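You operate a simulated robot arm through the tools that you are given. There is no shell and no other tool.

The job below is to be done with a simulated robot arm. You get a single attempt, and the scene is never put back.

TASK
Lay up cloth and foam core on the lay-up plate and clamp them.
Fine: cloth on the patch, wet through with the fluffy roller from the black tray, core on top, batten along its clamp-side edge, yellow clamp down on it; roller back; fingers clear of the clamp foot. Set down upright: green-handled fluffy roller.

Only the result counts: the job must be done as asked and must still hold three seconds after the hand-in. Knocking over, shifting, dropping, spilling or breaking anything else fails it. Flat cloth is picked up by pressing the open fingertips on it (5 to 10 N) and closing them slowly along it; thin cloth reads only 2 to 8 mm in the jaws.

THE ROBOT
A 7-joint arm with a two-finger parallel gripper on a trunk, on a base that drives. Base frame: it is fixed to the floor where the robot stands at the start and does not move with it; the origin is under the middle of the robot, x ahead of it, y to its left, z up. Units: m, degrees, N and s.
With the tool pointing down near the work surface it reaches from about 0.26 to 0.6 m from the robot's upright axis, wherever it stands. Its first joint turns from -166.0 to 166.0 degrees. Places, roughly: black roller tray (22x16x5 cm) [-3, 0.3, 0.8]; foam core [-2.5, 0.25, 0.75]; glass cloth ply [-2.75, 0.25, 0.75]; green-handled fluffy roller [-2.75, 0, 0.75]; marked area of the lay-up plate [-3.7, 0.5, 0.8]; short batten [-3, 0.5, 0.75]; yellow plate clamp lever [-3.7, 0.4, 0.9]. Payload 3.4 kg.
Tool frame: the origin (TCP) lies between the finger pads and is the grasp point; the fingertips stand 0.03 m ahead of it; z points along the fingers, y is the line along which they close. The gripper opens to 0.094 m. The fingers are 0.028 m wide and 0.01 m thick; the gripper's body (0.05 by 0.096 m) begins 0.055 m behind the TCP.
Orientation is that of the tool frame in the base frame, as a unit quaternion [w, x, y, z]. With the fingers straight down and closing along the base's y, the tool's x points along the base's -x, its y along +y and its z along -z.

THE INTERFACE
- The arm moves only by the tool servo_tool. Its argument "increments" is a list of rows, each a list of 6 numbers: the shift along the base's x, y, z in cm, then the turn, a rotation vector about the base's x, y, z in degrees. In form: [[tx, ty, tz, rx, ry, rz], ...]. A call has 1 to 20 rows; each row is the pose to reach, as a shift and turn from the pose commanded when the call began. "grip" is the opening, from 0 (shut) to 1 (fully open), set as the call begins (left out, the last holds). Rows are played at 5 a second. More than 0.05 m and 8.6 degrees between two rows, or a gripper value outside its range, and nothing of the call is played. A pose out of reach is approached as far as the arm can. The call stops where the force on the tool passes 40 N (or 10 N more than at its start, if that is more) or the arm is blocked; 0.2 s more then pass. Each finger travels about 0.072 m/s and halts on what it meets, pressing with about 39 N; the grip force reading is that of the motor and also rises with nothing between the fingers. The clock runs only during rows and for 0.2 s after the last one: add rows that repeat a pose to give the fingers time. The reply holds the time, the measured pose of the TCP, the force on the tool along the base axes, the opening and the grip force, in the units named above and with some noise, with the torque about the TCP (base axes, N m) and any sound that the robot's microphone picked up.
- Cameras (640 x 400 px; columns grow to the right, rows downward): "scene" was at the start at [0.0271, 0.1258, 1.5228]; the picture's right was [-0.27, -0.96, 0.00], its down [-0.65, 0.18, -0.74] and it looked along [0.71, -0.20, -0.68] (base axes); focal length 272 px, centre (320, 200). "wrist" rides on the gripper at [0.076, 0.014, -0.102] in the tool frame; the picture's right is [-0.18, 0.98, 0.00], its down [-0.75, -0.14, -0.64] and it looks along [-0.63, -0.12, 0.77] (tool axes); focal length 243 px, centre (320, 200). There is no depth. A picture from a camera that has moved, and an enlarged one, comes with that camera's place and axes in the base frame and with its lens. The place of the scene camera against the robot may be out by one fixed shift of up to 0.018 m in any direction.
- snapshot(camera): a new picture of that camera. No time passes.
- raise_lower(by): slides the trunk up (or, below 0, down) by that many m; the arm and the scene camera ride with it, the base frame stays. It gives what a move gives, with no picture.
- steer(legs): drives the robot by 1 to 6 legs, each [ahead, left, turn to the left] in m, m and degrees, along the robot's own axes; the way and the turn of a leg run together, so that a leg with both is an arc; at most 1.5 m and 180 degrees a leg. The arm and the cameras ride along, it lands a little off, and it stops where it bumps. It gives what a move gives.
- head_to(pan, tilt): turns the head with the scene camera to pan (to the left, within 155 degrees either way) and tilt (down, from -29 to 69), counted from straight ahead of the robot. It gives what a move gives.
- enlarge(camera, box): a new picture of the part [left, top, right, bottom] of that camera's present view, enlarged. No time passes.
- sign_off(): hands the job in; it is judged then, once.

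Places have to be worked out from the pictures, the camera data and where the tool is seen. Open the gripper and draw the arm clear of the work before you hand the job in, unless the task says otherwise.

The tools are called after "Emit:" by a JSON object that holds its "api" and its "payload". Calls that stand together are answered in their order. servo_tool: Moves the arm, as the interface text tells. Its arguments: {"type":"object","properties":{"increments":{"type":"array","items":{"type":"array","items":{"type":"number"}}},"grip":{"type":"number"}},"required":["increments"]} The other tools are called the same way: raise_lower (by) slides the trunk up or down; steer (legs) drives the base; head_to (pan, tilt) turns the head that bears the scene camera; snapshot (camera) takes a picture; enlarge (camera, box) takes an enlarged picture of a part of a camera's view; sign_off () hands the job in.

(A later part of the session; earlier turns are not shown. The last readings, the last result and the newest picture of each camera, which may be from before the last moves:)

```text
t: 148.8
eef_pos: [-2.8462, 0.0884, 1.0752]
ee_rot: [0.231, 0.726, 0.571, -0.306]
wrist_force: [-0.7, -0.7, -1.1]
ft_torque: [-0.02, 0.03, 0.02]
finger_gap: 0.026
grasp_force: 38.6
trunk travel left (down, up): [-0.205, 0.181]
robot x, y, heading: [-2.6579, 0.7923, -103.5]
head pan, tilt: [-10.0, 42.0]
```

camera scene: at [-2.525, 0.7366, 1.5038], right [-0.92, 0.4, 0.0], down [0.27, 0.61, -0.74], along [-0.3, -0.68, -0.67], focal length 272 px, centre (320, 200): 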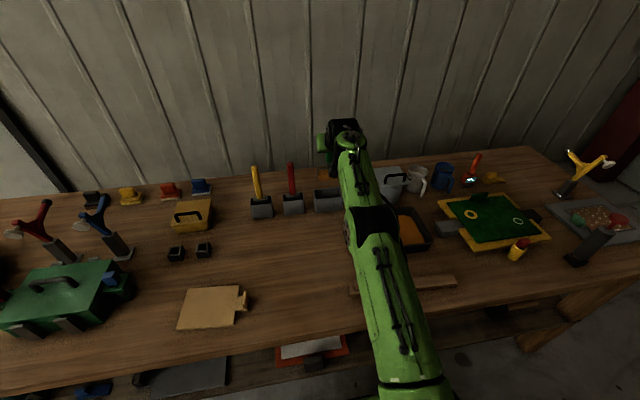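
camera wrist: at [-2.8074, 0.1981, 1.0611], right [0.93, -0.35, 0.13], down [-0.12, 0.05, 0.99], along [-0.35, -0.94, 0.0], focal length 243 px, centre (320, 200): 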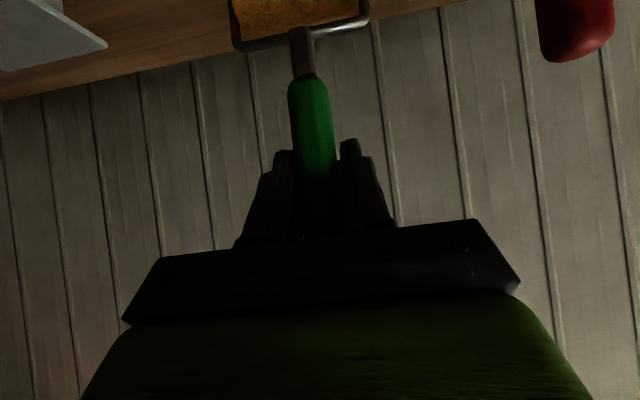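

I'll move back down to the checking height, with the ahead and left correction included.

Emit:
{"api": "servo_tool", "payload": {"increments": [[0, 0, -2.5, 0, 0, 0], [0.08, -0.9, -4.5, 0, 0, 0], [0.08, -0.9, -5, 0, 0, 0], [0.08, -0.9, -5, 0, 0, 0]]}}

Emit:
{"api": "enlarge", "payload": {"camera": "scene", "box": [290, 160, 370, 230]}}

Emit:
{"api": "enlarge", "payload": {"camera": "wrist", "box": [200, 0, 420, 200]}}

```text
t: 149.8
eef_pos: [-2.8452, 0.0783, 1.026]
ee_rot: [0.231, 0.725, 0.572, -0.306]
wrist_force: [0.6, -0.1, -1.5]
ft_torque: [-0.02, -0.03, 0.01]
finger_gap: 0.0261
grasp_force: 39.2
trunk travel left (down, up): [-0.205, 0.181]
robot x, y, heading: [-2.6582, 0.7932, -103.8]
head pan, tilt: [-10.0, 42.0]
```

```text
5.71 times, centred on (330, 195) of scene
camera zoom: at [-2.5249, 0.737, 1.5534], right [-0.92, 0.4, 0.0], down [0.27, 0.61, -0.74], along [-0.3, -0.68, -0.67], focal length 1554 px, centre (263, 229)
```

zoom: 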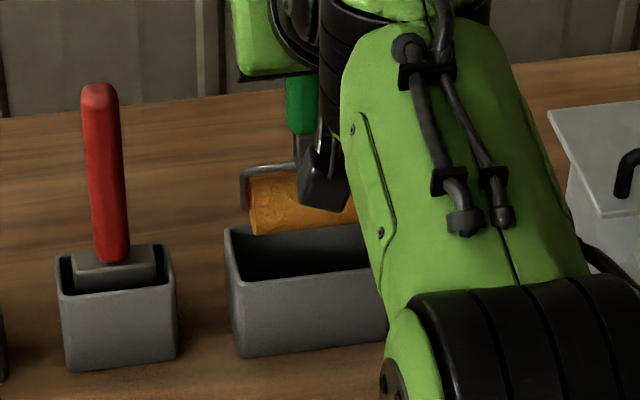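

```text
2.00 times, centred on (310, 100) of wrist
camera zoom: at [-2.801, 0.1981, 1.0436], right [0.92, -0.36, 0.12], down [-0.14, -0.04, 0.99], along [-0.35, -0.93, -0.09], focal length 485 px, centre (340, 400)
```

zoom: 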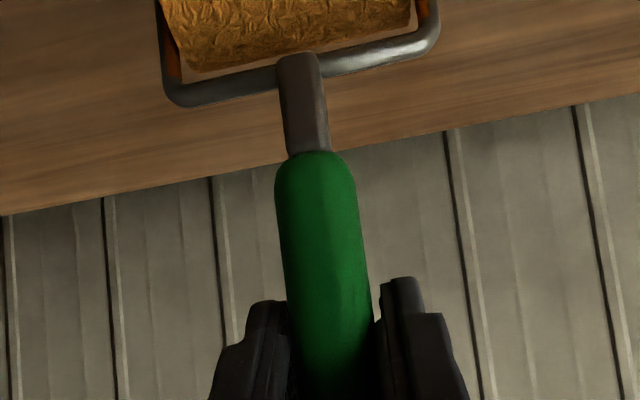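

It now appears centred over the opening to within about 3 mm. I'll lower to just at the rim and check once more.

Emit:
{"api": "servo_tool", "payload": {"increments": [[-0.05, -0.15, -1, 0, 0, 0], [-0.05, -0.15, -2.2, 0, 0, 0], [-0.05, -0.15, -2.2, 0, 0, 0]]}}

Emit:
{"api": "enlarge", "payload": {"camera": "scene", "box": [300, 175, 360, 220]}}

```text
t: 150.6
eef_pos: [-2.8473, 0.0777, 1.0033]
ee_rot: [0.231, 0.725, 0.572, -0.306]
wrist_force: [0.3, 0.4, -1.2]
ft_torque: [-0.02, 0.0, -0.02]
finger_gap: 0.0256
grasp_force: 39.1
trunk travel left (down, up): [-0.205, 0.181]
robot x, y, heading: [-2.6603, 0.7938, -103.4]
head pan, tilt: [-10.0, 42.0]
```

```text
8.89 times, centred on (330, 198) of scene
camera zoom: at [-2.5248, 0.7373, 1.5534], right [-0.92, 0.4, 0.0], down [0.27, 0.61, -0.74], along [-0.3, -0.68, -0.67], focal length 2417 px, centre (231, 222)
```

zoom: 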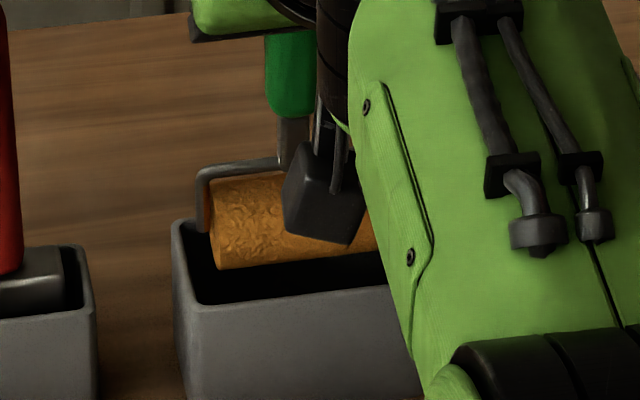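

It's well aligned in depth, with the wire frame a bit close to the left wall. I'll shift 1.5 mm right and lower slowly into the box.

Emit:
{"api": "servo_tool", "payload": {"increments": [[-0.15, 0.03, 0, 0, 0, 0], [-0.15, 0.03, -0.6, 0, 0, 0], [-0.15, 0.03, -1.2, 0, 0, 0], [-0.15, 0.03, -1.8, 0, 0, 0], [-0.15, 0.03, -1.8, 0, 0, 0]]}}

Emit:
{"api": "enlarge", "payload": {"camera": "scene", "box": [300, 175, 360, 220]}}

```text
t: 151.8
eef_pos: [-2.8483, 0.0767, 0.9849]
ee_rot: [0.23, 0.726, 0.571, -0.307]
wrist_force: [-0.2, 0.1, -1.6]
ft_torque: [-0.01, 0.0, 0.0]
finger_gap: 0.0256
grasp_force: 38.7
trunk travel left (down, up): [-0.205, 0.181]
robot x, y, heading: [-2.6596, 0.7915, -103.5]
head pan, tilt: [-10.0, 42.0]
```

```text
8.89 times, centred on (330, 198) of scene
camera zoom: at [-2.5248, 0.7374, 1.5534], right [-0.92, 0.4, 0.0], down [0.27, 0.61, -0.74], along [-0.3, -0.68, -0.67], focal length 2417 px, centre (231, 222)
```

zoom: 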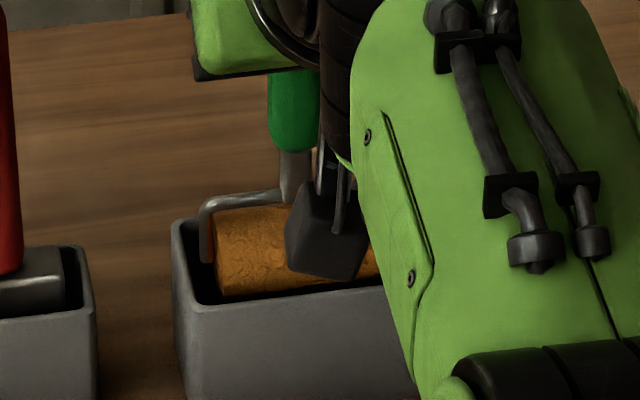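

It's entering cleanly with no contact force. I'll continue lowering.

Emit:
{"api": "servo_tool", "payload": {"increments": [[0, 0, -0.6, 0, 0, 0], [0, 0, -1.2, 0, 0, 0], [0, 0, -1.8, 0, 0, 0], [0, 0, -2.4, 0, 0, 0], [0, 0, -3, 0, 0, 0], [0, 0, -3, 0, 0, 0]]}}

Emit:
{"api": "enlarge", "payload": {"camera": "scene", "box": [300, 175, 360, 220]}}

```text
t: 153.2
eef_pos: [-2.8486, 0.0767, 0.9559]
ee_rot: [0.231, 0.725, 0.572, -0.306]
wrist_force: [-0.1, 0.8, -2.6]
ft_torque: [-0.01, 0.04, 0.0]
finger_gap: 0.0261
grasp_force: 39.2
trunk travel left (down, up): [-0.205, 0.181]
robot x, y, heading: [-2.6609, 0.7943, -103.6]
head pan, tilt: [-10.0, 42.0]
```

```text
8.89 times, centred on (330, 198) of scene
camera zoom: at [-2.5248, 0.7374, 1.5534], right [-0.92, 0.4, 0.0], down [0.27, 0.61, -0.74], along [-0.3, -0.68, -0.67], focal length 2417 px, centre (231, 222)
```

zoom: 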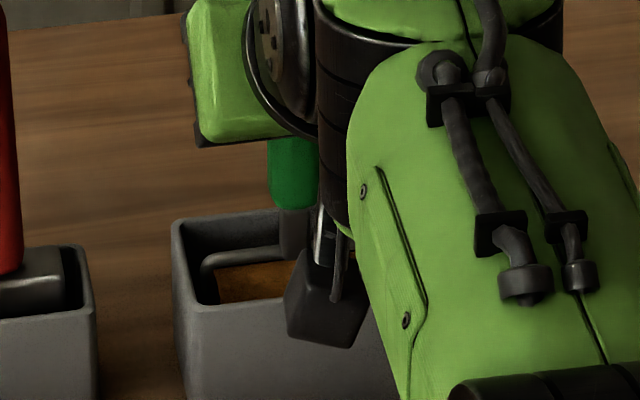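

It's almost seated. I'll go on in small steps until it touches the box floor.

Emit:
{"api": "servo_tool", "payload": {"increments": [[0, 0, -0.5, 0, 0, 0], [0, 0, -1, 0, 0, 0], [0, 0, -1, 0, 0, 0]]}}

Emit:
{"api": "servo_tool", "payload": {"increments": [[0, 0, -0.3, 0, 0, 0], [0, 0, -0.5, 0, 0, 0], [0, 0, -0.5, 0, 0, 0]]}}

Emit:
{"api": "enlarge", "payload": {"camera": "scene", "box": [300, 175, 360, 220]}}

```text
t: 154.0
eef_pos: [-2.8477, 0.0783, 0.9448]
ee_rot: [0.231, 0.725, 0.572, -0.306]
wrist_force: [0.3, 0.4, -1.4]
ft_torque: [-0.03, -0.01, 0.04]
finger_gap: 0.0259
grasp_force: 38.7
trunk travel left (down, up): [-0.205, 0.181]
robot x, y, heading: [-2.6598, 0.7947, -103.8]
head pan, tilt: [-10.0, 42.0]
```

```text
t: 154.8
eef_pos: [-2.8484, 0.0794, 0.9422]
ee_rot: [0.231, 0.726, 0.571, -0.307]
wrist_force: [0.0, -0.7, 0.1]
ft_torque: [-0.02, -0.04, -0.01]
finger_gap: 0.0257
grasp_force: 39.0
trunk travel left (down, up): [-0.205, 0.181]
robot x, y, heading: [-2.6612, 0.7896, -103.3]
head pan, tilt: [-10.0, 42.0]
```

```text
8.89 times, centred on (330, 198) of scene
camera zoom: at [-2.5248, 0.7376, 1.5535], right [-0.92, 0.4, 0.0], down [0.27, 0.61, -0.74], along [-0.3, -0.68, -0.67], focal length 2417 px, centre (231, 222)
```

zoom: 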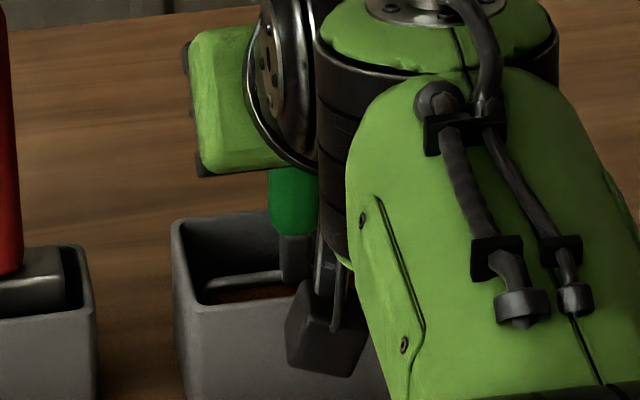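

It's close to contact. One more small step.

Emit:
{"api": "servo_tool", "payload": {"increments": [[0, 0, -0.3, 0, 0, 0], [0, 0, -0.3, 0, 0, 0]]}}

```text
t: 155.4
eef_pos: [-2.8493, 0.0785, 0.9398]
ee_rot: [0.233, 0.724, 0.571, -0.309]
wrist_force: [-0.6, 0.4, 12.3]
ft_torque: [0.26, -0.4, 0.06]
finger_gap: 0.0259
grasp_force: 39.6
trunk travel left (down, up): [-0.205, 0.181]
robot x, y, heading: [-2.6617, 0.7937, -103.6]
head pan, tilt: [-10.0, 42.0]
```

It's seated on the box floor at 12 N. I'll ease off slightly and release.

Emit:
{"api": "servo_tool", "payload": {"increments": [[0, 0, 0.15, 0, 0, 0], [0, 0, 0.15, 0, 0, 0]]}}

Emit:
{"api": "servo_tool", "payload": {"increments": [[0, 0, 0, 0, 0, 0], [0, 0, 0, 0, 0, 0], [0, 0, 0, 0, 0, 0]], "grip": 0.6}}

Emit:
{"api": "snapshot", "payload": {"camera": "wrist"}}

```text
t: 156.0
eef_pos: [-2.849, 0.0785, 0.9412]
ee_rot: [0.232, 0.725, 0.571, -0.308]
wrist_force: [-1.0, -3.5, 10.1]
ft_torque: [-0.39, -0.2, -0.13]
finger_gap: 0.0261
grasp_force: 38.9
trunk travel left (down, up): [-0.205, 0.181]
robot x, y, heading: [-2.6572, 0.7973, -103.6]
head pan, tilt: [-10.0, 42.0]
```

```text
t: 156.8
eef_pos: [-2.8475, 0.0783, 0.94]
ee_rot: [0.231, 0.725, 0.572, -0.306]
wrist_force: [0.4, 0.1, 0.5]
ft_torque: [-0.02, -0.01, 0.01]
finger_gap: 0.0564
grasp_force: 0.1
trunk travel left (down, up): [-0.205, 0.181]
robot x, y, heading: [-2.6625, 0.793, -103.7]
head pan, tilt: [-10.0, 42.0]
```

```text
taken
camera wrist: at [-2.8032, 0.1977, 0.9577], right [0.92, -0.36, 0.12], down [-0.14, -0.04, 0.99], along [-0.35, -0.93, -0.09], focal length 243 px, centre (320, 200)
```

wrist: 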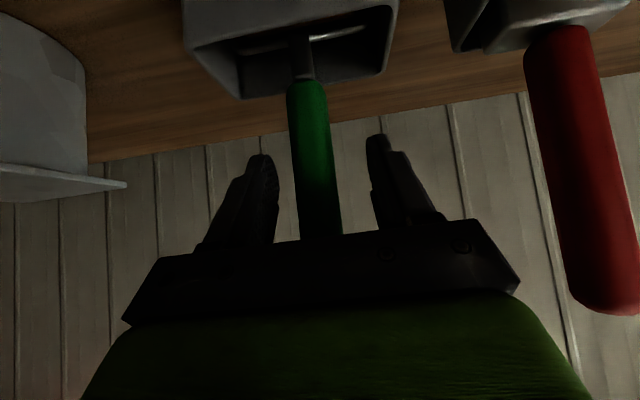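

The roller stands in its box. I'll back straight away from it toward me, then rise and check.

Emit:
{"api": "servo_tool", "payload": {"increments": [[0.7, 2.9, 0, 0, 0, 0], [1.4, 5.8, 0, 0, 0, 0], [2.3, 9.7, 0.5, 0, 0, 0], [3.3, 13.6, 2, 0, 0, 0], [4.2, 17.5, 4, 0, 0, 0], [4.8, 20.5, 7, 0, 0, 0], [4.8, 20.5, 11, 0, 0, 0], [4.8, 20.5, 15, 0, 0, 0], [4.8, 20.5, 15, 0, 0, 0]]}}

Emit:
{"api": "snapshot", "payload": {"camera": "wrist"}}

Emit:
{"api": "snapshot", "payload": {"camera": "scene"}}

```text
t: 158.8
eef_pos: [-2.8005, 0.2838, 1.0892]
ee_rot: [0.231, 0.725, 0.571, -0.306]
wrist_force: [-0.5, -0.5, 0.1]
ft_torque: [0.01, -0.03, 0.01]
finger_gap: 0.0563
grasp_force: 0.2
trunk travel left (down, up): [-0.205, 0.181]
robot x, y, heading: [-2.6557, 0.7971, -103.6]
head pan, tilt: [-10.0, 42.0]
```

```text
taken
camera wrist: at [-2.755, 0.4016, 1.1079], right [0.92, -0.36, 0.12], down [-0.14, -0.04, 0.99], along [-0.35, -0.93, -0.09], focal length 243 px, centre (320, 200)
```

wrist: 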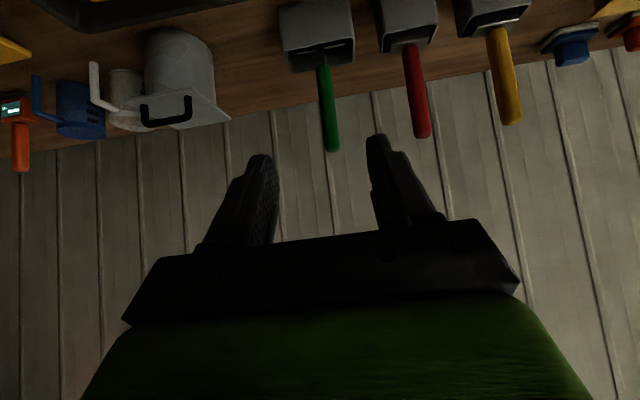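

```text
taken
camera scene: at [-2.5249, 0.737, 1.5534], right [-0.92, 0.4, 0.0], down [0.27, 0.61, -0.74], along [-0.3, -0.68, -0.67], focal length 272 px, centre (320, 200)
```

scene: 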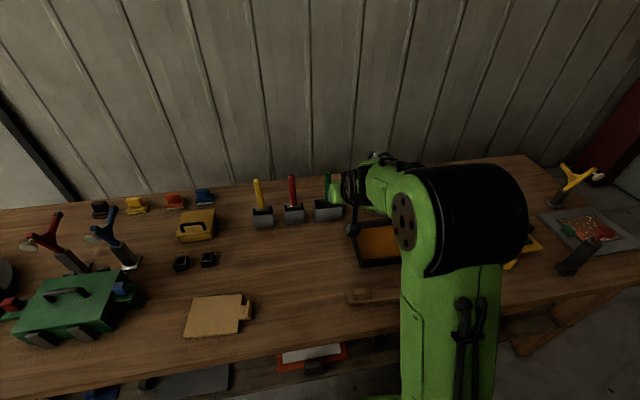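

The green roller stands upright in its box. This view also shows the clamp from the side, so I'll enlarge that.

Emit:
{"api": "enlarge", "payload": {"camera": "scene", "box": [530, 150, 640, 270]}}

Emit:
{"api": "enlarge", "payload": {"camera": "scene", "box": [160, 270, 280, 360]}}

```text
3.33 times, centred on (585, 210) of scene
camera zoom: at [-2.5249, 0.737, 1.5534], right [-0.92, 0.4, 0.0], down [0.27, 0.61, -0.74], along [-0.3, -0.68, -0.67], focal length 906 px, centre (-563, 167)
```

zoom: 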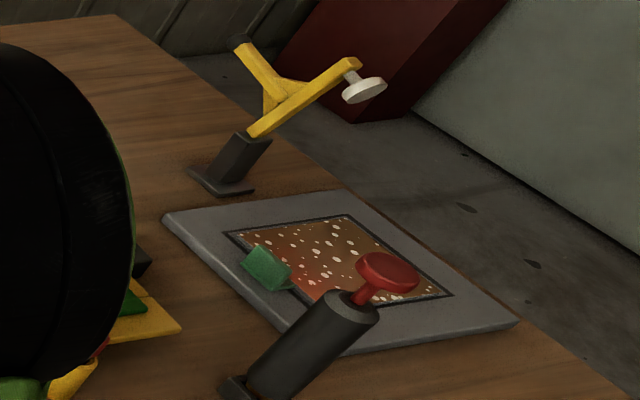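

```text
4.44 times, centred on (220, 315) of scene
camera zoom: at [-2.5249, 0.737, 1.5534], right [-0.92, 0.4, 0.0], down [0.27, 0.61, -0.74], along [-0.3, -0.68, -0.67], focal length 1208 px, centre (764, -311)
```

zoom: 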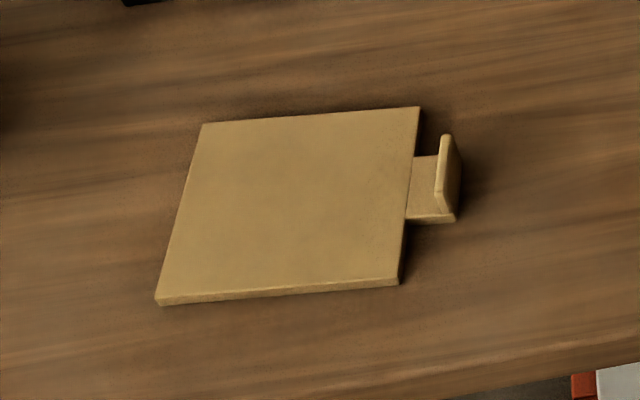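

Clear clamp profile: the arm with the foot points over the plate and the knobbed lever branches up and back. Now the core: its tab upright is near (-2.485, 0.336), and the core is turned about 5° to heading -108.5°. I'll bring the tool vertical and move over there.

Emit:
{"api": "servo_tool", "payload": {"increments": [[3.5, 0.5, 0.5, 7.3, -1.81, 0], [7, 1, 0.5, 14.6, -3.61, 0], [10.5, 1.5, 0, 21.9, -5.42, 0], [14, 2, -1, 29.2, -7.23, 0], [17.5, 2.6, -2, 36.5, -9.03, 0], [21, 3.2, -3, 43.8, -10.84, 0], [25, 4, -4, 43.8, -10.84, 0], [28.5, 4.6, -5, 43.8, -10.84, 0], [31.5, 5.2, -6, 43.8, -10.84, 0], [31.5, 5.2, -6, 43.8, -10.84, 0]], "grip": 1}}

Emit:
{"api": "servo_tool", "payload": {"increments": [[0, 0, 0, 0, 0, -2.4], [0, 0, 0, 0, 0, -4.7], [0, 0, 0, 0, 0, -4.7]]}}

Emit:
{"api": "snapshot", "payload": {"camera": "wrist"}}

Emit:
{"api": "enlarge", "payload": {"camera": "scene", "box": [160, 240, 300, 360]}}

```text
t: 161.0
eef_pos: [-2.4848, 0.3348, 1.0291]
ee_rot: [-0.004, 0.785, 0.62, -0.002]
wrist_force: [0.2, 0.2, -0.2]
ft_torque: [0.01, -0.03, 0.03]
finger_gap: 0.0938
grasp_force: 0.0
trunk travel left (down, up): [-0.205, 0.181]
robot x, y, heading: [-2.659, 0.7929, -103.8]
head pan, tilt: [-10.0, 42.0]
```

```text
t: 161.8
eef_pos: [-2.4858, 0.3361, 1.0294]
ee_rot: [-0.004, 0.809, 0.588, -0.003]
wrist_force: [0.7, -0.2, -0.4]
ft_torque: [-0.02, 0.02, 0.0]
finger_gap: 0.094
grasp_force: 0.0
trunk travel left (down, up): [-0.205, 0.181]
robot x, y, heading: [-2.66, 0.7953, -103.5]
head pan, tilt: [-10.0, 42.0]
```

```text
taken
camera wrist: at [-2.4456, 0.4025, 1.1319], right [0.88, -0.48, -0.01], down [-0.36, -0.68, 0.64], along [-0.31, -0.56, -0.77], focal length 243 px, centre (320, 200)
```

wrist: 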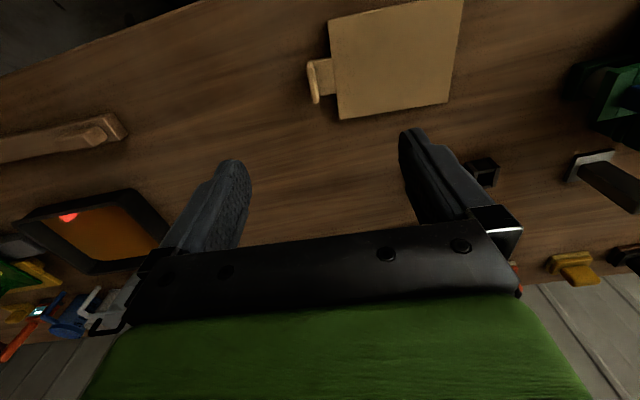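

```text
3.33 times, centred on (230, 300) of scene
camera zoom: at [-2.5247, 0.7376, 1.5534], right [-0.92, 0.4, 0.0], down [0.27, 0.61, -0.74], along [-0.3, -0.68, -0.67], focal length 906 px, centre (620, -133)
```

zoom: 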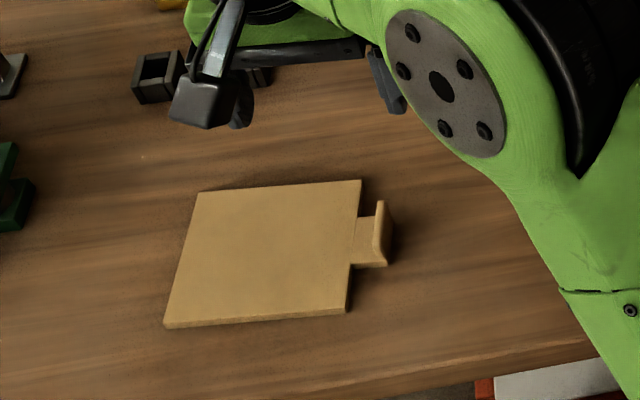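

The wrist view puts the tab at about (-2.489, 0.338) and the core's heading near -109.2°. I'll turn slightly and lower to just above the tab.

Emit:
{"api": "servo_tool", "payload": {"increments": [[-0.3, 0.2, -4, 0, 0, -1.2], [-0.3, 0.2, -8, 0, 0, -1.2], [-0.3, 0.2, -12, 0, 0, -1.2], [-0.3, 0.2, -16, 0, 0, -1.2], [-0.3, 0.2, -16, 0, 0, -1.2]]}}

Emit:
{"api": "snapshot", "payload": {"camera": "wrist"}}

```text
t: 163.0
eef_pos: [-2.4876, 0.3378, 0.8701]
ee_rot: [-0.005, 0.815, 0.579, -0.002]
wrist_force: [0.3, 0.3, 0.4]
ft_torque: [0.0, 0.0, 0.0]
finger_gap: 0.0939
grasp_force: 0.0
trunk travel left (down, up): [-0.205, 0.181]
robot x, y, heading: [-2.6629, 0.7966, -103.7]
head pan, tilt: [-10.0, 42.0]
```

```text
taken
camera wrist: at [-2.4478, 0.4048, 0.9725], right [0.87, -0.5, -0.01], down [-0.37, -0.67, 0.64], along [-0.33, -0.56, -0.77], focal length 243 px, centre (320, 200)
```

wrist: 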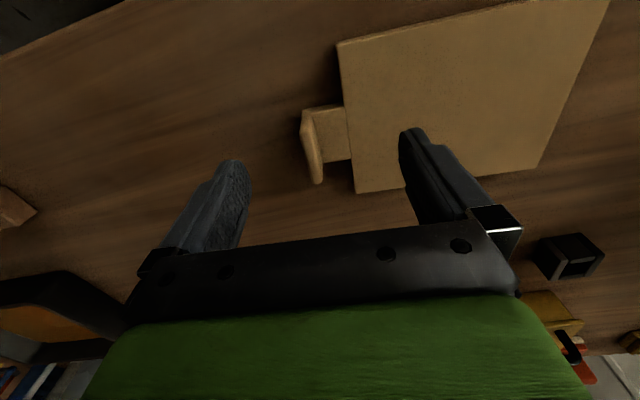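

The tab is about 6 mm right of the finger midline. I'll shift, lower, and close partway.

Emit:
{"api": "servo_tool", "payload": {"increments": [[-0.57, 0.2, 0, 0, 0, 0], [-0.57, 0.2, -1.2, 0, 0, 0], [-0.57, 0.2, -2.2, 0, 0, 0], [-0.57, 0.2, -2.2, 0, 0, 0]]}}

Emit:
{"api": "servo_tool", "payload": {"increments": [[0, 0, 0, 0, 0, 0], [0, 0, 0, 0, 0, 0], [0, 0, 0, 0, 0, 0]], "grip": 0.35}}

Emit:
{"api": "snapshot", "payload": {"camera": "wrist"}}

```text
t: 164.0
eef_pos: [-2.4936, 0.3397, 0.8483]
ee_rot: [-0.004, 0.815, 0.58, -0.004]
wrist_force: [-0.3, 0.1, 0.5]
ft_torque: [0.0, 0.0, 0.03]
finger_gap: 0.0942
grasp_force: 0.0
trunk travel left (down, up): [-0.205, 0.181]
robot x, y, heading: [-2.6582, 0.7931, -103.6]
head pan, tilt: [-10.0, 42.0]
```

```text
t: 164.8
eef_pos: [-2.4937, 0.3396, 0.8478]
ee_rot: [-0.004, 0.815, 0.579, -0.003]
wrist_force: [-0.1, -0.2, -0.2]
ft_torque: [-0.02, 0.0, 0.02]
finger_gap: 0.033
grasp_force: 0.0
trunk travel left (down, up): [-0.205, 0.181]
robot x, y, heading: [-2.6576, 0.7937, -103.7]
head pan, tilt: [-10.0, 42.0]
```

```text
taken
camera wrist: at [-2.4537, 0.4063, 0.9503], right [0.87, -0.5, -0.01], down [-0.37, -0.67, 0.64], along [-0.33, -0.55, -0.77], focal length 243 px, centre (320, 200)
```

wrist: 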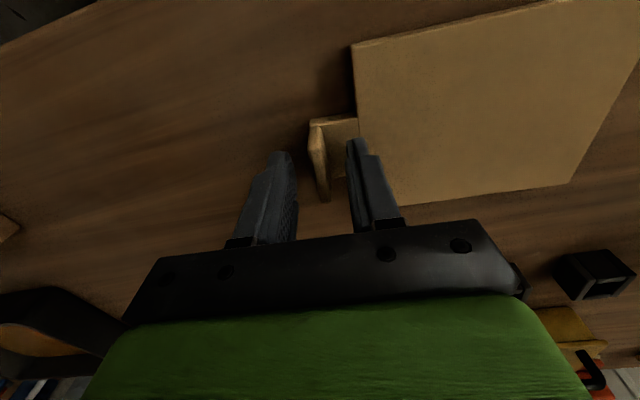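

The upright sits between the fingers. I'll close on it, then lift a little.

Emit:
{"api": "servo_tool", "payload": {"increments": [[0, 0, 0, 0, 0, 0], [0, 0, 0, 0, 0, 0], [0, 0, 0, 0, 0, 0], [0, 0, 0, 0, 0, 0]], "grip": 0}}

Emit:
{"api": "servo_tool", "payload": {"increments": [[0, 0, 1, 0, 0, 0], [0, 0, 3, 0, 0, 0], [0, 0, 5, 0, 0, 0], [0, 0, 5, 0, 0, 0]]}}

Emit:
{"api": "snapshot", "payload": {"camera": "wrist"}}

```text
t: 165.8
eef_pos: [-2.494, 0.3398, 0.8476]
ee_rot: [-0.005, 0.815, 0.58, -0.004]
wrist_force: [0.2, 0.3, 1.4]
ft_torque: [-0.08, -0.35, 0.12]
finger_gap: 0.0067
grasp_force: 39.0
trunk travel left (down, up): [-0.205, 0.181]
robot x, y, heading: [-2.6623, 0.7942, -103.4]
head pan, tilt: [-10.0, 42.0]
```

```text
t: 166.8
eef_pos: [-2.4947, 0.3391, 0.8961]
ee_rot: [-0.004, 0.815, 0.579, -0.003]
wrist_force: [0.4, -0.3, 0.0]
ft_torque: [0.02, 0.03, -0.01]
finger_gap: 0.0072
grasp_force: 39.6
trunk travel left (down, up): [-0.205, 0.181]
robot x, y, heading: [-2.6605, 0.7949, -103.7]
head pan, tilt: [-10.0, 42.0]
```

```text
taken
camera wrist: at [-2.4534, 0.406, 0.9997], right [0.87, -0.5, -0.01], down [-0.37, -0.67, 0.64], along [-0.33, -0.55, -0.77], focal length 243 px, centre (320, 200)
```

wrist: 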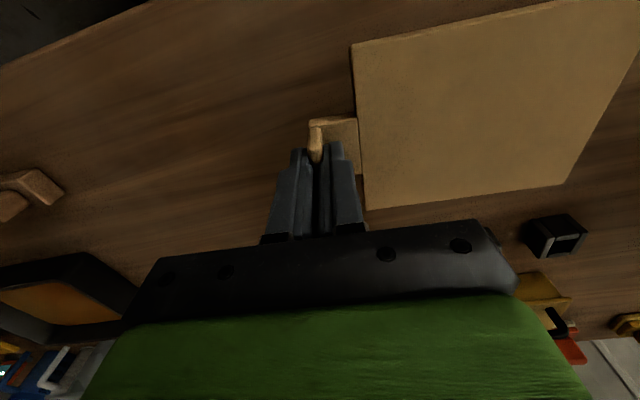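

The core is held level, its centre 9.7 cm to the left of the tool. I'll raise it, bring it in front of me, and drive to the plate.

Emit:
{"api": "servo_tool", "payload": {"increments": [[0, 0, 4, 0, 0, 0], [0, 0, 8, 0, 0, 0], [-2.5, 1, 12, 0, 0, 0], [-5, 2, 16, 0, 0, 0], [-8, 3, 19, 0, 0, 0], [-12, 4.5, 21, 0, 0, 0], [-16, 6.5, 22.5, 0, 0, 0], [-20.5, 8.5, 22.5, 0, 0, 0], [-20.5, 9, 22.5, 0, 0, 0]]}}

Emit:
{"api": "steer", "payload": {"legs": [[-0.02, -0.927, 0]]}}

Emit:
{"api": "head_to", "payload": {"pan": -5, "tilt": 50}}

Emit:
{"api": "snapshot", "payload": {"camera": "scene"}}

Emit:
{"api": "snapshot", "payload": {"camera": "wrist"}}

```text
t: 168.8
eef_pos: [-2.6974, 0.4303, 1.1221]
ee_rot: [-0.004, 0.815, 0.58, -0.003]
wrist_force: [-0.3, -0.3, -0.6]
ft_torque: [0.03, 0.05, 0.01]
finger_gap: 0.0067
grasp_force: 39.0
trunk travel left (down, up): [-0.205, 0.181]
robot x, y, heading: [-2.6563, 0.7972, -103.5]
head pan, tilt: [-10.0, 42.0]
```

```text
t: 173.7
eef_pos: [-3.6002, 0.6669, 1.1224]
ee_rot: [-0.005, 0.815, 0.579, -0.003]
wrist_force: [0.1, -0.3, -0.7]
ft_torque: [0.04, 0.04, 0.02]
finger_gap: 0.0067
grasp_force: 39.4
trunk travel left (down, up): [-0.205, 0.181]
robot x, y, heading: [-3.5597, 1.0318, -103.7]
head pan, tilt: [-10.0, 42.0]
```

```text
t: 174.3
eef_pos: [-3.5991, 0.6662, 1.1228]
ee_rot: [-0.004, 0.815, 0.58, -0.003]
wrist_force: [0.5, 0.5, -1.4]
ft_torque: [0.01, 0.03, 0.01]
finger_gap: 0.0067
grasp_force: 38.5
trunk travel left (down, up): [-0.205, 0.181]
robot x, y, heading: [-3.5614, 1.0326, -103.5]
head pan, tilt: [-5.0, 50.0]
```

```text
taken
camera scene: at [-3.417, 0.9791, 1.5422], right [-0.95, 0.32, 0.0], down [0.24, 0.73, -0.64], along [-0.2, -0.61, -0.77], focal length 272 px, centre (320, 200)
```

scene: 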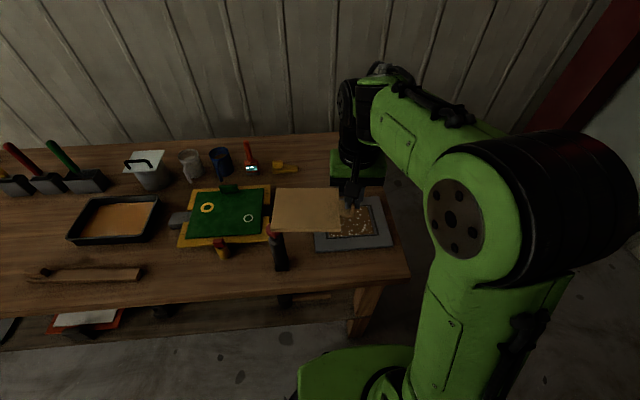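

```text
taken
camera wrist: at [-3.5593, 0.7344, 1.2248], right [0.87, -0.5, -0.01], down [-0.37, -0.67, 0.64], along [-0.33, -0.55, -0.77], focal length 243 px, centre (320, 200)
```

wrist: 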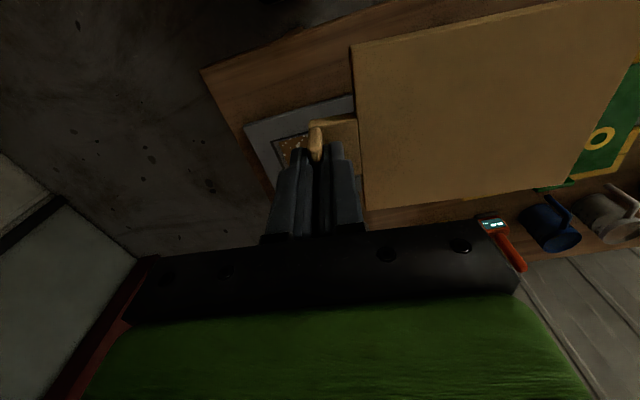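

I'll turn to the plate's heading, move over it 3 cm short to stay clear of the clamp foot, and descend to just above the cloth.

Emit:
{"api": "servo_tool", "payload": {"increments": [[-4, -2.2, 0, 0, 0, 1.4], [-8, -4.4, 0, 0, 0, 2.9], [-12, -6.6, 0, 0, 0, 4.3], [-16.4, -8.9, 0, 0, 0, 5.7], [-16.4, -8.9, -4, 0, 0, 5.7], [-16.4, -8.9, -8, 0, 0, 5.7], [-16.4, -8.9, -12, 0, 0, 5.7], [-16.4, -8.9, -16, 0, 0, 5.7], [-16.4, -8.9, -20, 0, 0, 5.7], [-16.4, -8.9, -20, 0, 0, 5.7]]}}

Emit:
{"api": "snapshot", "payload": {"camera": "wrist"}}

Emit:
{"api": "enlarge", "payload": {"camera": "scene", "box": [290, 140, 430, 270]}}

```text
t: 176.6
eef_pos: [-3.7624, 0.5796, 0.9215]
ee_rot: [-0.004, 0.786, 0.619, -0.004]
wrist_force: [0.6, 0.1, -0.8]
ft_torque: [0.03, 0.05, 0.0]
finger_gap: 0.0068
grasp_force: 38.5
trunk travel left (down, up): [-0.205, 0.181]
robot x, y, heading: [-3.563, 1.0309, -103.6]
head pan, tilt: [-5.0, 50.0]
```

```text
taken
camera wrist: at [-3.7294, 0.6502, 1.0241], right [0.91, -0.41, -0.01], down [-0.31, -0.7, 0.64], along [-0.27, -0.58, -0.77], focal length 243 px, centre (320, 200)
```

wrist: 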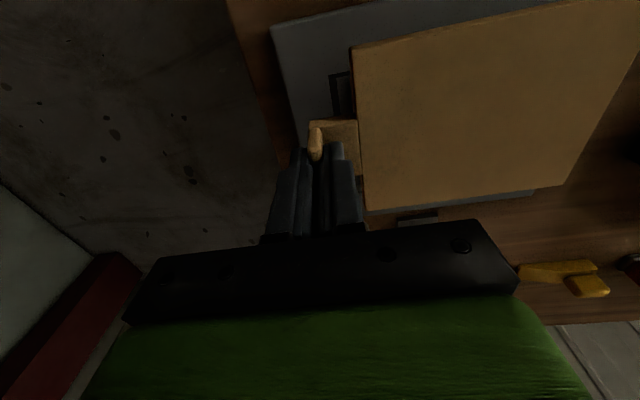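

```text
3.08 times, centred on (360, 205) of scene
camera zoom: at [-3.417, 0.9794, 1.5422], right [-0.95, 0.32, 0.0], down [0.24, 0.73, -0.64], along [-0.2, -0.61, -0.77], focal length 837 px, centre (197, 185)
```

zoom: 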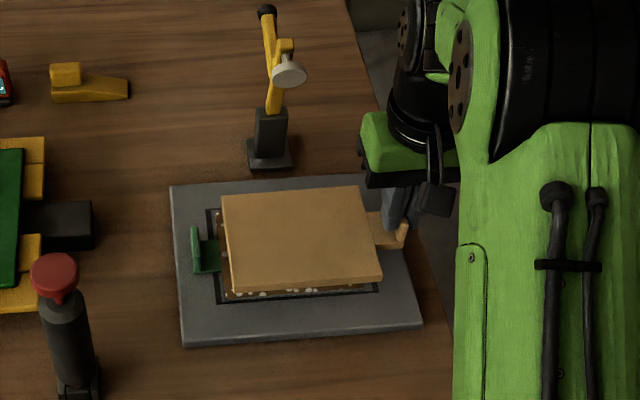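

The core is square with the plate. I'll move forward to the final spot and lower to just above the cloth.

Emit:
{"api": "servo_tool", "payload": {"increments": [[-0.4, -1.6, 0, 0, 0, 0], [-0.79, -3.2, 0, 0, 0, 0], [-0.79, -3.2, -2, 0, 0, 0], [-0.79, -3.2, -4, 0, 0, 0], [-0.79, -3.2, -4.9, 0, 0, 0], [-0.79, -3.2, -4.9, 0, 0, 0]]}}

Emit:
{"api": "snapshot", "payload": {"camera": "wrist"}}

Emit:
{"api": "enlarge", "payload": {"camera": "scene", "box": [300, 150, 400, 250]}}

```text
t: 177.9
eef_pos: [-3.7709, 0.5471, 0.8724]
ee_rot: [-0.004, 0.785, 0.619, -0.003]
wrist_force: [0.4, 0.1, -0.7]
ft_torque: [-0.02, 0.05, 0.02]
finger_gap: 0.0067
grasp_force: 39.2
trunk travel left (down, up): [-0.205, 0.181]
robot x, y, heading: [-3.5599, 1.0306, -103.6]
head pan, tilt: [-5.0, 50.0]
```

```text
taken
camera wrist: at [-3.7379, 0.6169, 0.9753], right [0.91, -0.41, -0.01], down [-0.31, -0.7, 0.64], along [-0.27, -0.58, -0.77], focal length 243 px, centre (320, 200)
```

wrist: 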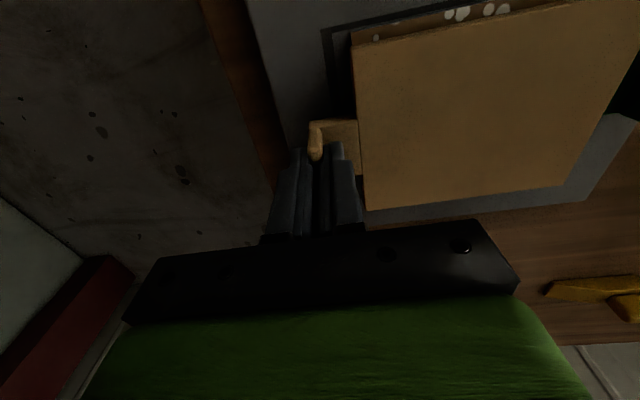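

```text
4.00 times, centred on (350, 200) of scene
camera zoom: at [-3.4171, 0.979, 1.5422], right [-0.95, 0.32, 0.0], down [0.24, 0.73, -0.64], along [-0.2, -0.61, -0.77], focal length 1088 px, centre (200, 200)
```

zoom: 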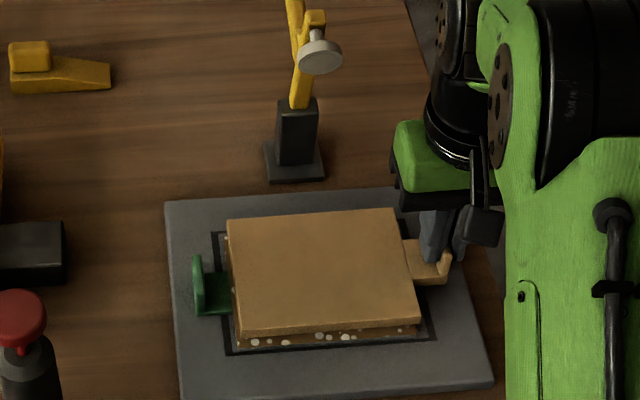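

It's nearly right; I'd estimate the core should go about 2 mm nearer and 2 mm left. I'll apply that and set it down in small steps.

Emit:
{"api": "servo_tool", "payload": {"increments": [[0.24, 0.14, 0, 0, 0, 0], [0.24, 0.14, -0.4, 0, 0, 0], [0.24, 0.14, -0.7, 0, 0, 0], [0.24, 0.14, -0.7, 0, 0, 0]]}}

Emit:
{"api": "servo_tool", "payload": {"increments": [[0, 0, -0.2, 0, 0, 0], [0, 0, -0.2, 0, 0, 0]]}}

Emit:
{"api": "enlarge", "payload": {"camera": "scene", "box": [300, 150, 400, 250]}}

```text
t: 178.9
eef_pos: [-3.7695, 0.5492, 0.8664]
ee_rot: [-0.004, 0.785, 0.62, -0.003]
wrist_force: [-0.2, 0.0, 3.9]
ft_torque: [-0.11, -0.41, 0.03]
finger_gap: 0.0068
grasp_force: 39.3
trunk travel left (down, up): [-0.205, 0.181]
robot x, y, heading: [-3.5615, 1.0353, -103.7]
head pan, tilt: [-5.0, 50.0]
```

```text
t: 179.6
eef_pos: [-3.77, 0.5479, 0.8665]
ee_rot: [-0.003, 0.786, 0.619, -0.005]
wrist_force: [-1.2, -1.1, 15.7]
ft_torque: [0.11, -0.57, 0.06]
finger_gap: 0.0066
grasp_force: 39.1
trunk travel left (down, up): [-0.205, 0.181]
robot x, y, heading: [-3.5627, 1.0318, -103.6]
head pan, tilt: [-5.0, 50.0]
```

```text
4.00 times, centred on (350, 200) of scene
camera zoom: at [-3.4165, 0.9807, 1.5423], right [-0.95, 0.32, 0.0], down [0.24, 0.73, -0.64], along [-0.2, -0.61, -0.77], focal length 1088 px, centre (200, 200)
```

zoom: 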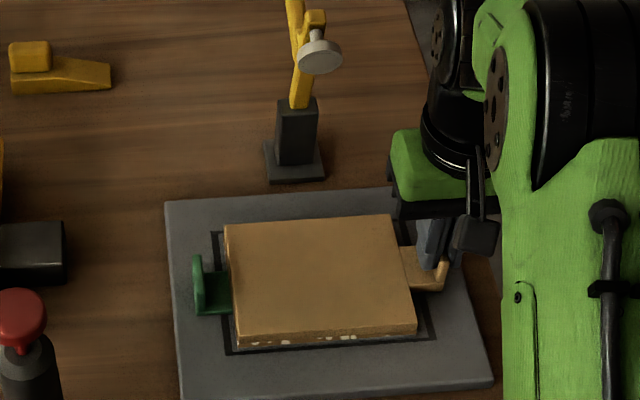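

The core now sits squarely on the cloth with light contact. I'll ease off, release, and lift straight up.

Emit:
{"api": "servo_tool", "payload": {"increments": [[0, 0, 0.15, 0, 0, 0], [0, 0, 0.15, 0, 0, 0]]}}

Emit:
{"api": "servo_tool", "payload": {"increments": [[0, 0, 0, 0, 0, 0], [0, 0, 0, 0, 0, 0], [0, 0, 0, 0, 0, 0]], "grip": 0.4}}

Emit:
{"api": "servo_tool", "payload": {"increments": [[0, 0, 2, 0, 0, 0], [0, 0, 5, 0, 0, 0], [0, 0, 9, 0, 0, 0], [0, 0, 13, 0, 0, 0], [0, 0, 17, 0, 0, 0], [0, 0, 21, 0, 0, 0], [0, 3, 24, 0, 0, 0], [0, 6, 25, 0, 0, 0], [0, 6, 25, 0, 0, 0]]}}

Emit:
{"api": "snapshot", "payload": {"camera": "wrist"}}

Emit:
{"api": "enlarge", "payload": {"camera": "scene", "box": [290, 140, 420, 260]}}

```text
t: 180.2
eef_pos: [-3.7688, 0.5488, 0.8658]
ee_rot: [-0.004, 0.786, 0.618, -0.004]
wrist_force: [-0.8, -1.7, 8.2]
ft_torque: [-0.26, -0.39, -0.09]
finger_gap: 0.0067
grasp_force: 39.1
trunk travel left (down, up): [-0.205, 0.181]
robot x, y, heading: [-3.5606, 1.0314, -103.4]
head pan, tilt: [-5.0, 50.0]
```

```text
t: 180.9
eef_pos: [-3.7679, 0.548, 0.8655]
ee_rot: [-0.004, 0.785, 0.619, -0.004]
wrist_force: [0.9, 0.6, -0.1]
ft_torque: [-0.01, -0.02, 0.01]
finger_gap: 0.0375
grasp_force: 0.1
trunk travel left (down, up): [-0.205, 0.181]
robot x, y, heading: [-3.5638, 1.0339, -103.8]
head pan, tilt: [-5.0, 50.0]
```

```text
t: 182.9
eef_pos: [-3.7695, 0.6076, 1.1157]
ee_rot: [-0.004, 0.784, 0.62, -0.004]
wrist_force: [-0.3, -0.3, 0.4]
ft_torque: [0.01, 0.0, 0.02]
finger_gap: 0.0375
grasp_force: 0.1
trunk travel left (down, up): [-0.205, 0.181]
robot x, y, heading: [-3.561, 1.0287, -103.5]
head pan, tilt: [-5.0, 50.0]
```

```text
taken
camera wrist: at [-3.7363, 0.6779, 1.2187], right [0.91, -0.41, -0.01], down [-0.31, -0.7, 0.64], along [-0.27, -0.58, -0.77], focal length 243 px, centre (320, 200)
```

wrist: 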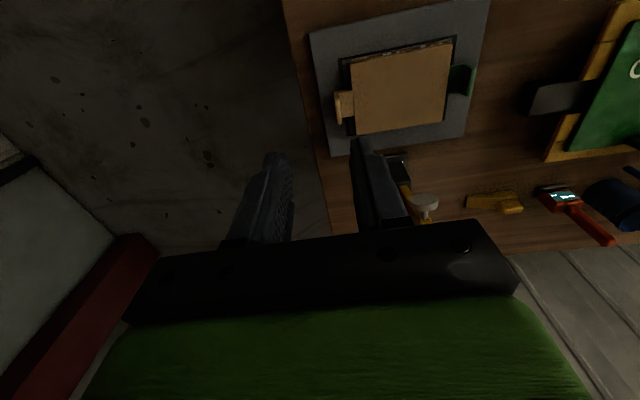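

```text
3.33 times, centred on (355, 200) of scene
camera zoom: at [-3.4172, 0.9786, 1.5422], right [-0.95, 0.32, 0.0], down [0.24, 0.73, -0.64], along [-0.2, -0.61, -0.77], focal length 906 px, centre (203, 200)
```

zoom: 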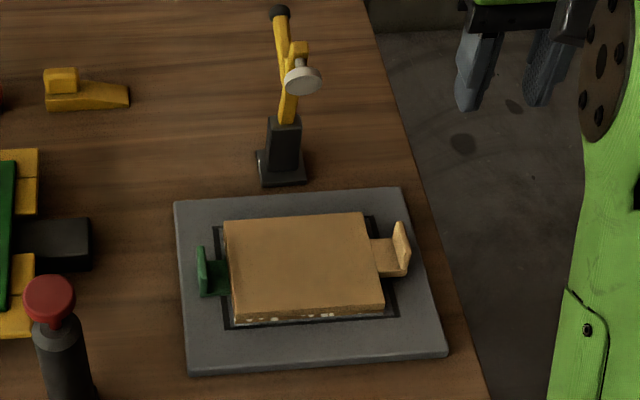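

The core is in place. Now the batten, whose knob is near (-2.79, 0.43). I'll drive back in front of it and look at its shape and size.

Emit:
{"api": "steer", "payload": {"legs": [[0.0, 0.891, 0]]}}

Emit:
{"api": "head_to", "payload": {"pan": -10, "tilt": 60}}

Emit:
{"api": "snapshot", "payload": {"camera": "scene"}}

Emit:
{"api": "snapshot", "payload": {"camera": "wrist"}}

```text
t: 187.7
eef_pos: [-2.8981, 0.4002, 1.1155]
ee_rot: [-0.004, 0.783, 0.622, -0.003]
wrist_force: [-0.3, 0.9, -0.1]
ft_torque: [-0.01, 0.04, -0.02]
finger_gap: 0.0379
grasp_force: 0.0
trunk travel left (down, up): [-0.205, 0.181]
robot x, y, heading: [-2.6921, 0.8251, -103.1]
head pan, tilt: [-5.0, 50.0]
```

```text
t: 188.4
eef_pos: [-2.8983, 0.4003, 1.1146]
ee_rot: [-0.004, 0.784, 0.621, -0.004]
wrist_force: [-0.6, -0.3, 0.0]
ft_torque: [0.0, 0.03, 0.0]
finger_gap: 0.0375
grasp_force: 0.1
trunk travel left (down, up): [-0.205, 0.181]
robot x, y, heading: [-2.6924, 0.8237, -103.2]
head pan, tilt: [-10.0, 60.0]
```

```text
taken
camera scene: at [-2.5505, 0.7847, 1.5297], right [-0.92, 0.39, 0.0], down [0.34, 0.8, -0.5], along [-0.2, -0.46, -0.87], focal length 272 px, centre (320, 200)
```

scene: 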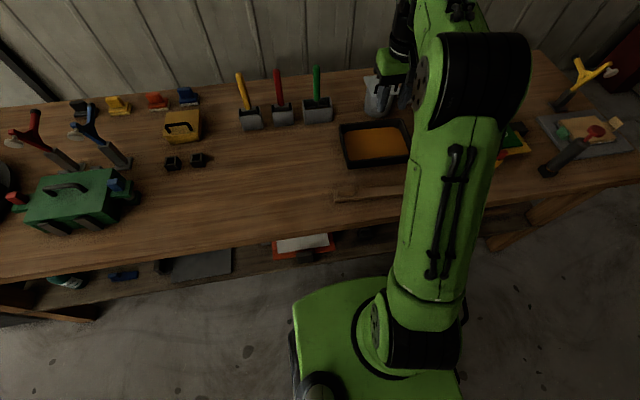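

```text
taken
camera wrist: at [-2.8658, 0.4702, 1.2187], right [0.92, -0.4, -0.01], down [-0.3, -0.7, 0.64], along [-0.27, -0.59, -0.77], focal length 243 px, centre (320, 200)
```

wrist: 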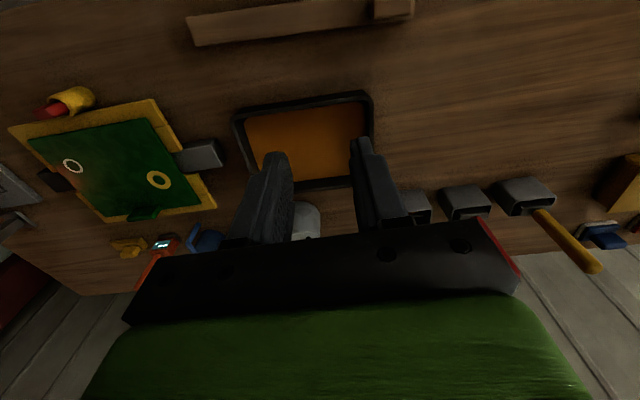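

I'll move the tool above the knob so the wrist camera sees it well.

Emit:
{"api": "servo_tool", "payload": {"increments": [[3.5, 1, -2, 0, 0, 0], [7, 2, -5, 0, 0, 0], [10.8, 3, -8, 0, 0, 0], [10.8, 3, -11.5, 0, 0, 0], [10.8, 3, -11.5, 0, 0, 0]], "grip": 1}}

Emit:
{"api": "snapshot", "payload": {"camera": "wrist"}}

Emit:
{"api": "enlarge", "payload": {"camera": "scene", "box": [300, 150, 460, 230]}}

```text
t: 189.6
eef_pos: [-2.79, 0.4311, 0.9987]
ee_rot: [-0.003, 0.784, 0.621, -0.003]
wrist_force: [0.4, 0.3, -0.8]
ft_torque: [0.0, 0.05, 0.0]
finger_gap: 0.0939
grasp_force: 0.0
trunk travel left (down, up): [-0.205, 0.181]
robot x, y, heading: [-2.6921, 0.8244, -102.9]
head pan, tilt: [-10.0, 60.0]
```

```text
taken
camera wrist: at [-2.7566, 0.5006, 1.1029], right [0.92, -0.4, -0.01], down [-0.3, -0.7, 0.64], along [-0.27, -0.59, -0.76], focal length 243 px, centre (320, 200)
```

wrist: 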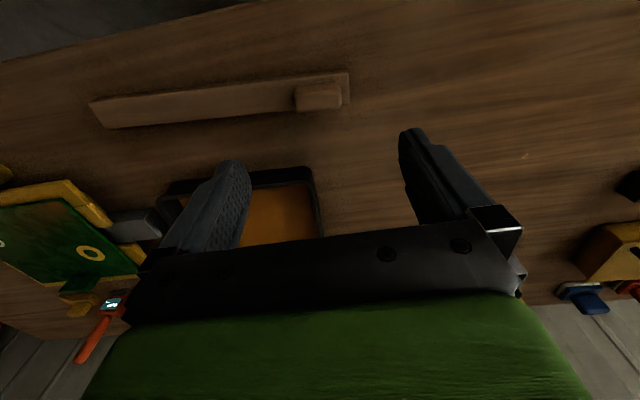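

```text
4.00 times, centred on (380, 190) of scene
camera zoom: at [-2.5499, 0.7855, 1.5296], right [-0.92, 0.39, 0.0], down [0.34, 0.8, -0.5], along [-0.2, -0.46, -0.87], focal length 1088 px, centre (80, 240)
```

zoom: 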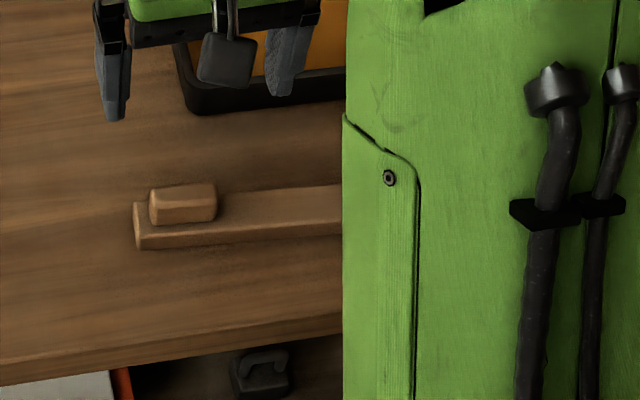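

The batten is about 0.29 x 0.03 m, turned to -107.4°, with a 4.5 x 2 cm knob near its left end at (-2.792, 0.427). I'll align with it and lower to just above the knob.

Emit:
{"api": "servo_tool", "payload": {"increments": [[-0.1, -0.2, -3, 0, 0, -2], [-0.2, -0.4, -6, 0, 0, -4.1], [-0.2, -0.4, -9, 0, 0, -4.1], [-0.2, -0.4, -11.5, 0, 0, -4.1], [-0.2, -0.4, -11.5, 0, 0, -4.1]]}}

Emit:
{"api": "snapshot", "payload": {"camera": "wrist"}}

Emit:
{"api": "enlarge", "payload": {"camera": "scene", "box": [290, 130, 430, 220]}}

```text
t: 190.8
eef_pos: [-2.7929, 0.4279, 0.8856]
ee_rot: [-0.004, 0.806, 0.592, -0.004]
wrist_force: [0.1, 0.2, -0.1]
ft_torque: [0.02, 0.0, -0.03]
finger_gap: 0.0942
grasp_force: 0.0
trunk travel left (down, up): [-0.205, 0.181]
robot x, y, heading: [-2.6903, 0.8241, -103.4]
head pan, tilt: [-10.0, 60.0]
```

```text
taken
camera wrist: at [-2.7541, 0.4942, 0.9884], right [0.88, -0.47, -0.01], down [-0.35, -0.68, 0.64], along [-0.31, -0.57, -0.77], focal length 243 px, centre (320, 200)
```

wrist: 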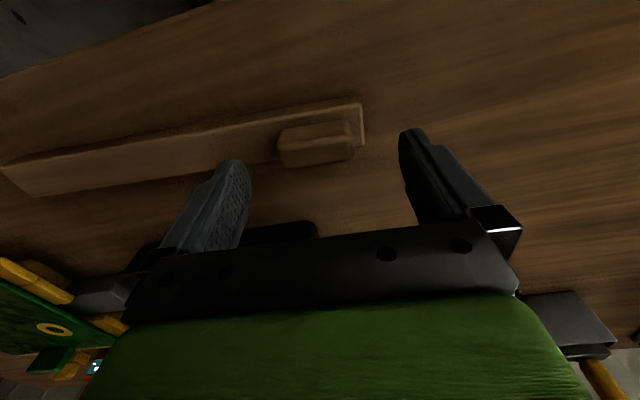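

```text
4.44 times, centred on (360, 175) of scene
camera zoom: at [-2.5503, 0.785, 1.5297], right [-0.92, 0.39, 0.0], down [0.34, 0.8, -0.5], along [-0.2, -0.46, -0.87], focal length 1208 px, centre (142, 311)
```

zoom: 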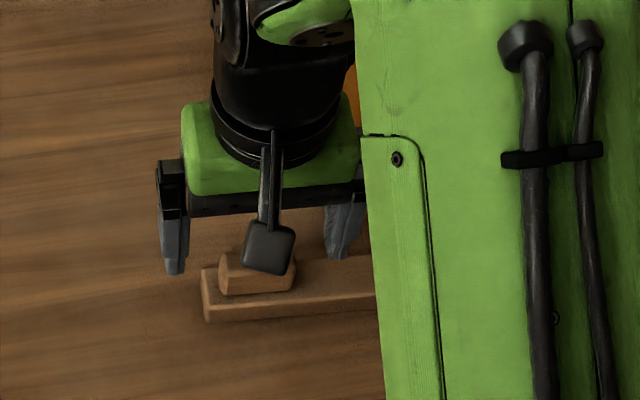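

The knob is about 3 mm off centre and the batten top is at z≈0.819. I'll shift, lower so the tips stop just above the batten, and close.

Emit:
{"api": "servo_tool", "payload": {"increments": [[-0.32, 0.1, 0, 0, 0, 0], [-0.32, 0.1, -1.5, 0, 0, 0], [-0.32, 0.1, -2.8, 0, 0, 0], [-0.32, 0.1, -3.2, 0, 0, 0], [-0.32, 0.1, -3.2, 0, 0, 0]]}}

Emit:
{"api": "servo_tool", "payload": {"increments": [[0, 0, 0, 0, 0, 0], [0, 0, 0, 0, 0, 0], [0, 0, 0, 0, 0, 0], [0, 0, 0, 0, 0, 0]], "grip": 0}}

Emit:
{"api": "snapshot", "payload": {"camera": "wrist"}}

```text
t: 192.0
eef_pos: [-2.7957, 0.4263, 0.8542]
ee_rot: [-0.004, 0.805, 0.593, -0.003]
wrist_force: [0.5, 0.7, 0.4]
ft_torque: [0.03, 0.01, 0.0]
finger_gap: 0.094
grasp_force: 0.0
trunk travel left (down, up): [-0.205, 0.181]
robot x, y, heading: [-2.6924, 0.8241, -103.4]
head pan, tilt: [-10.0, 60.0]
```

```text
t: 193.0
eef_pos: [-2.796, 0.4266, 0.8549]
ee_rot: [-0.004, 0.806, 0.593, -0.003]
wrist_force: [-0.3, 0.1, 0.6]
ft_torque: [0.05, 0.01, -0.04]
finger_gap: 0.0535
grasp_force: 39.2
trunk travel left (down, up): [-0.205, 0.181]
robot x, y, heading: [-2.6914, 0.8258, -103.5]
head pan, tilt: [-10.0, 60.0]
```

```text
taken
camera wrist: at [-2.7577, 0.4945, 0.9568], right [0.88, -0.47, -0.01], down [-0.35, -0.68, 0.64], along [-0.31, -0.57, -0.77], focal length 243 px, centre (320, 200)
```

wrist: 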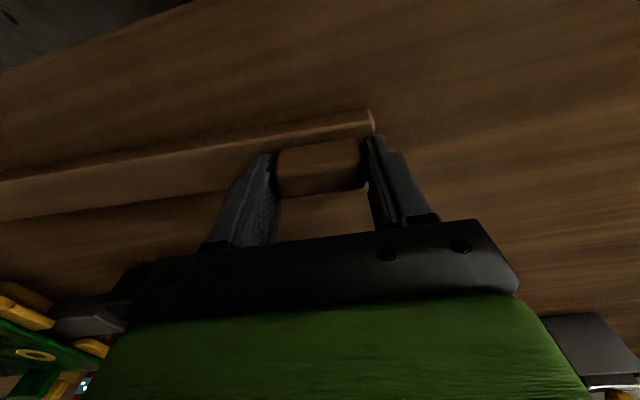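

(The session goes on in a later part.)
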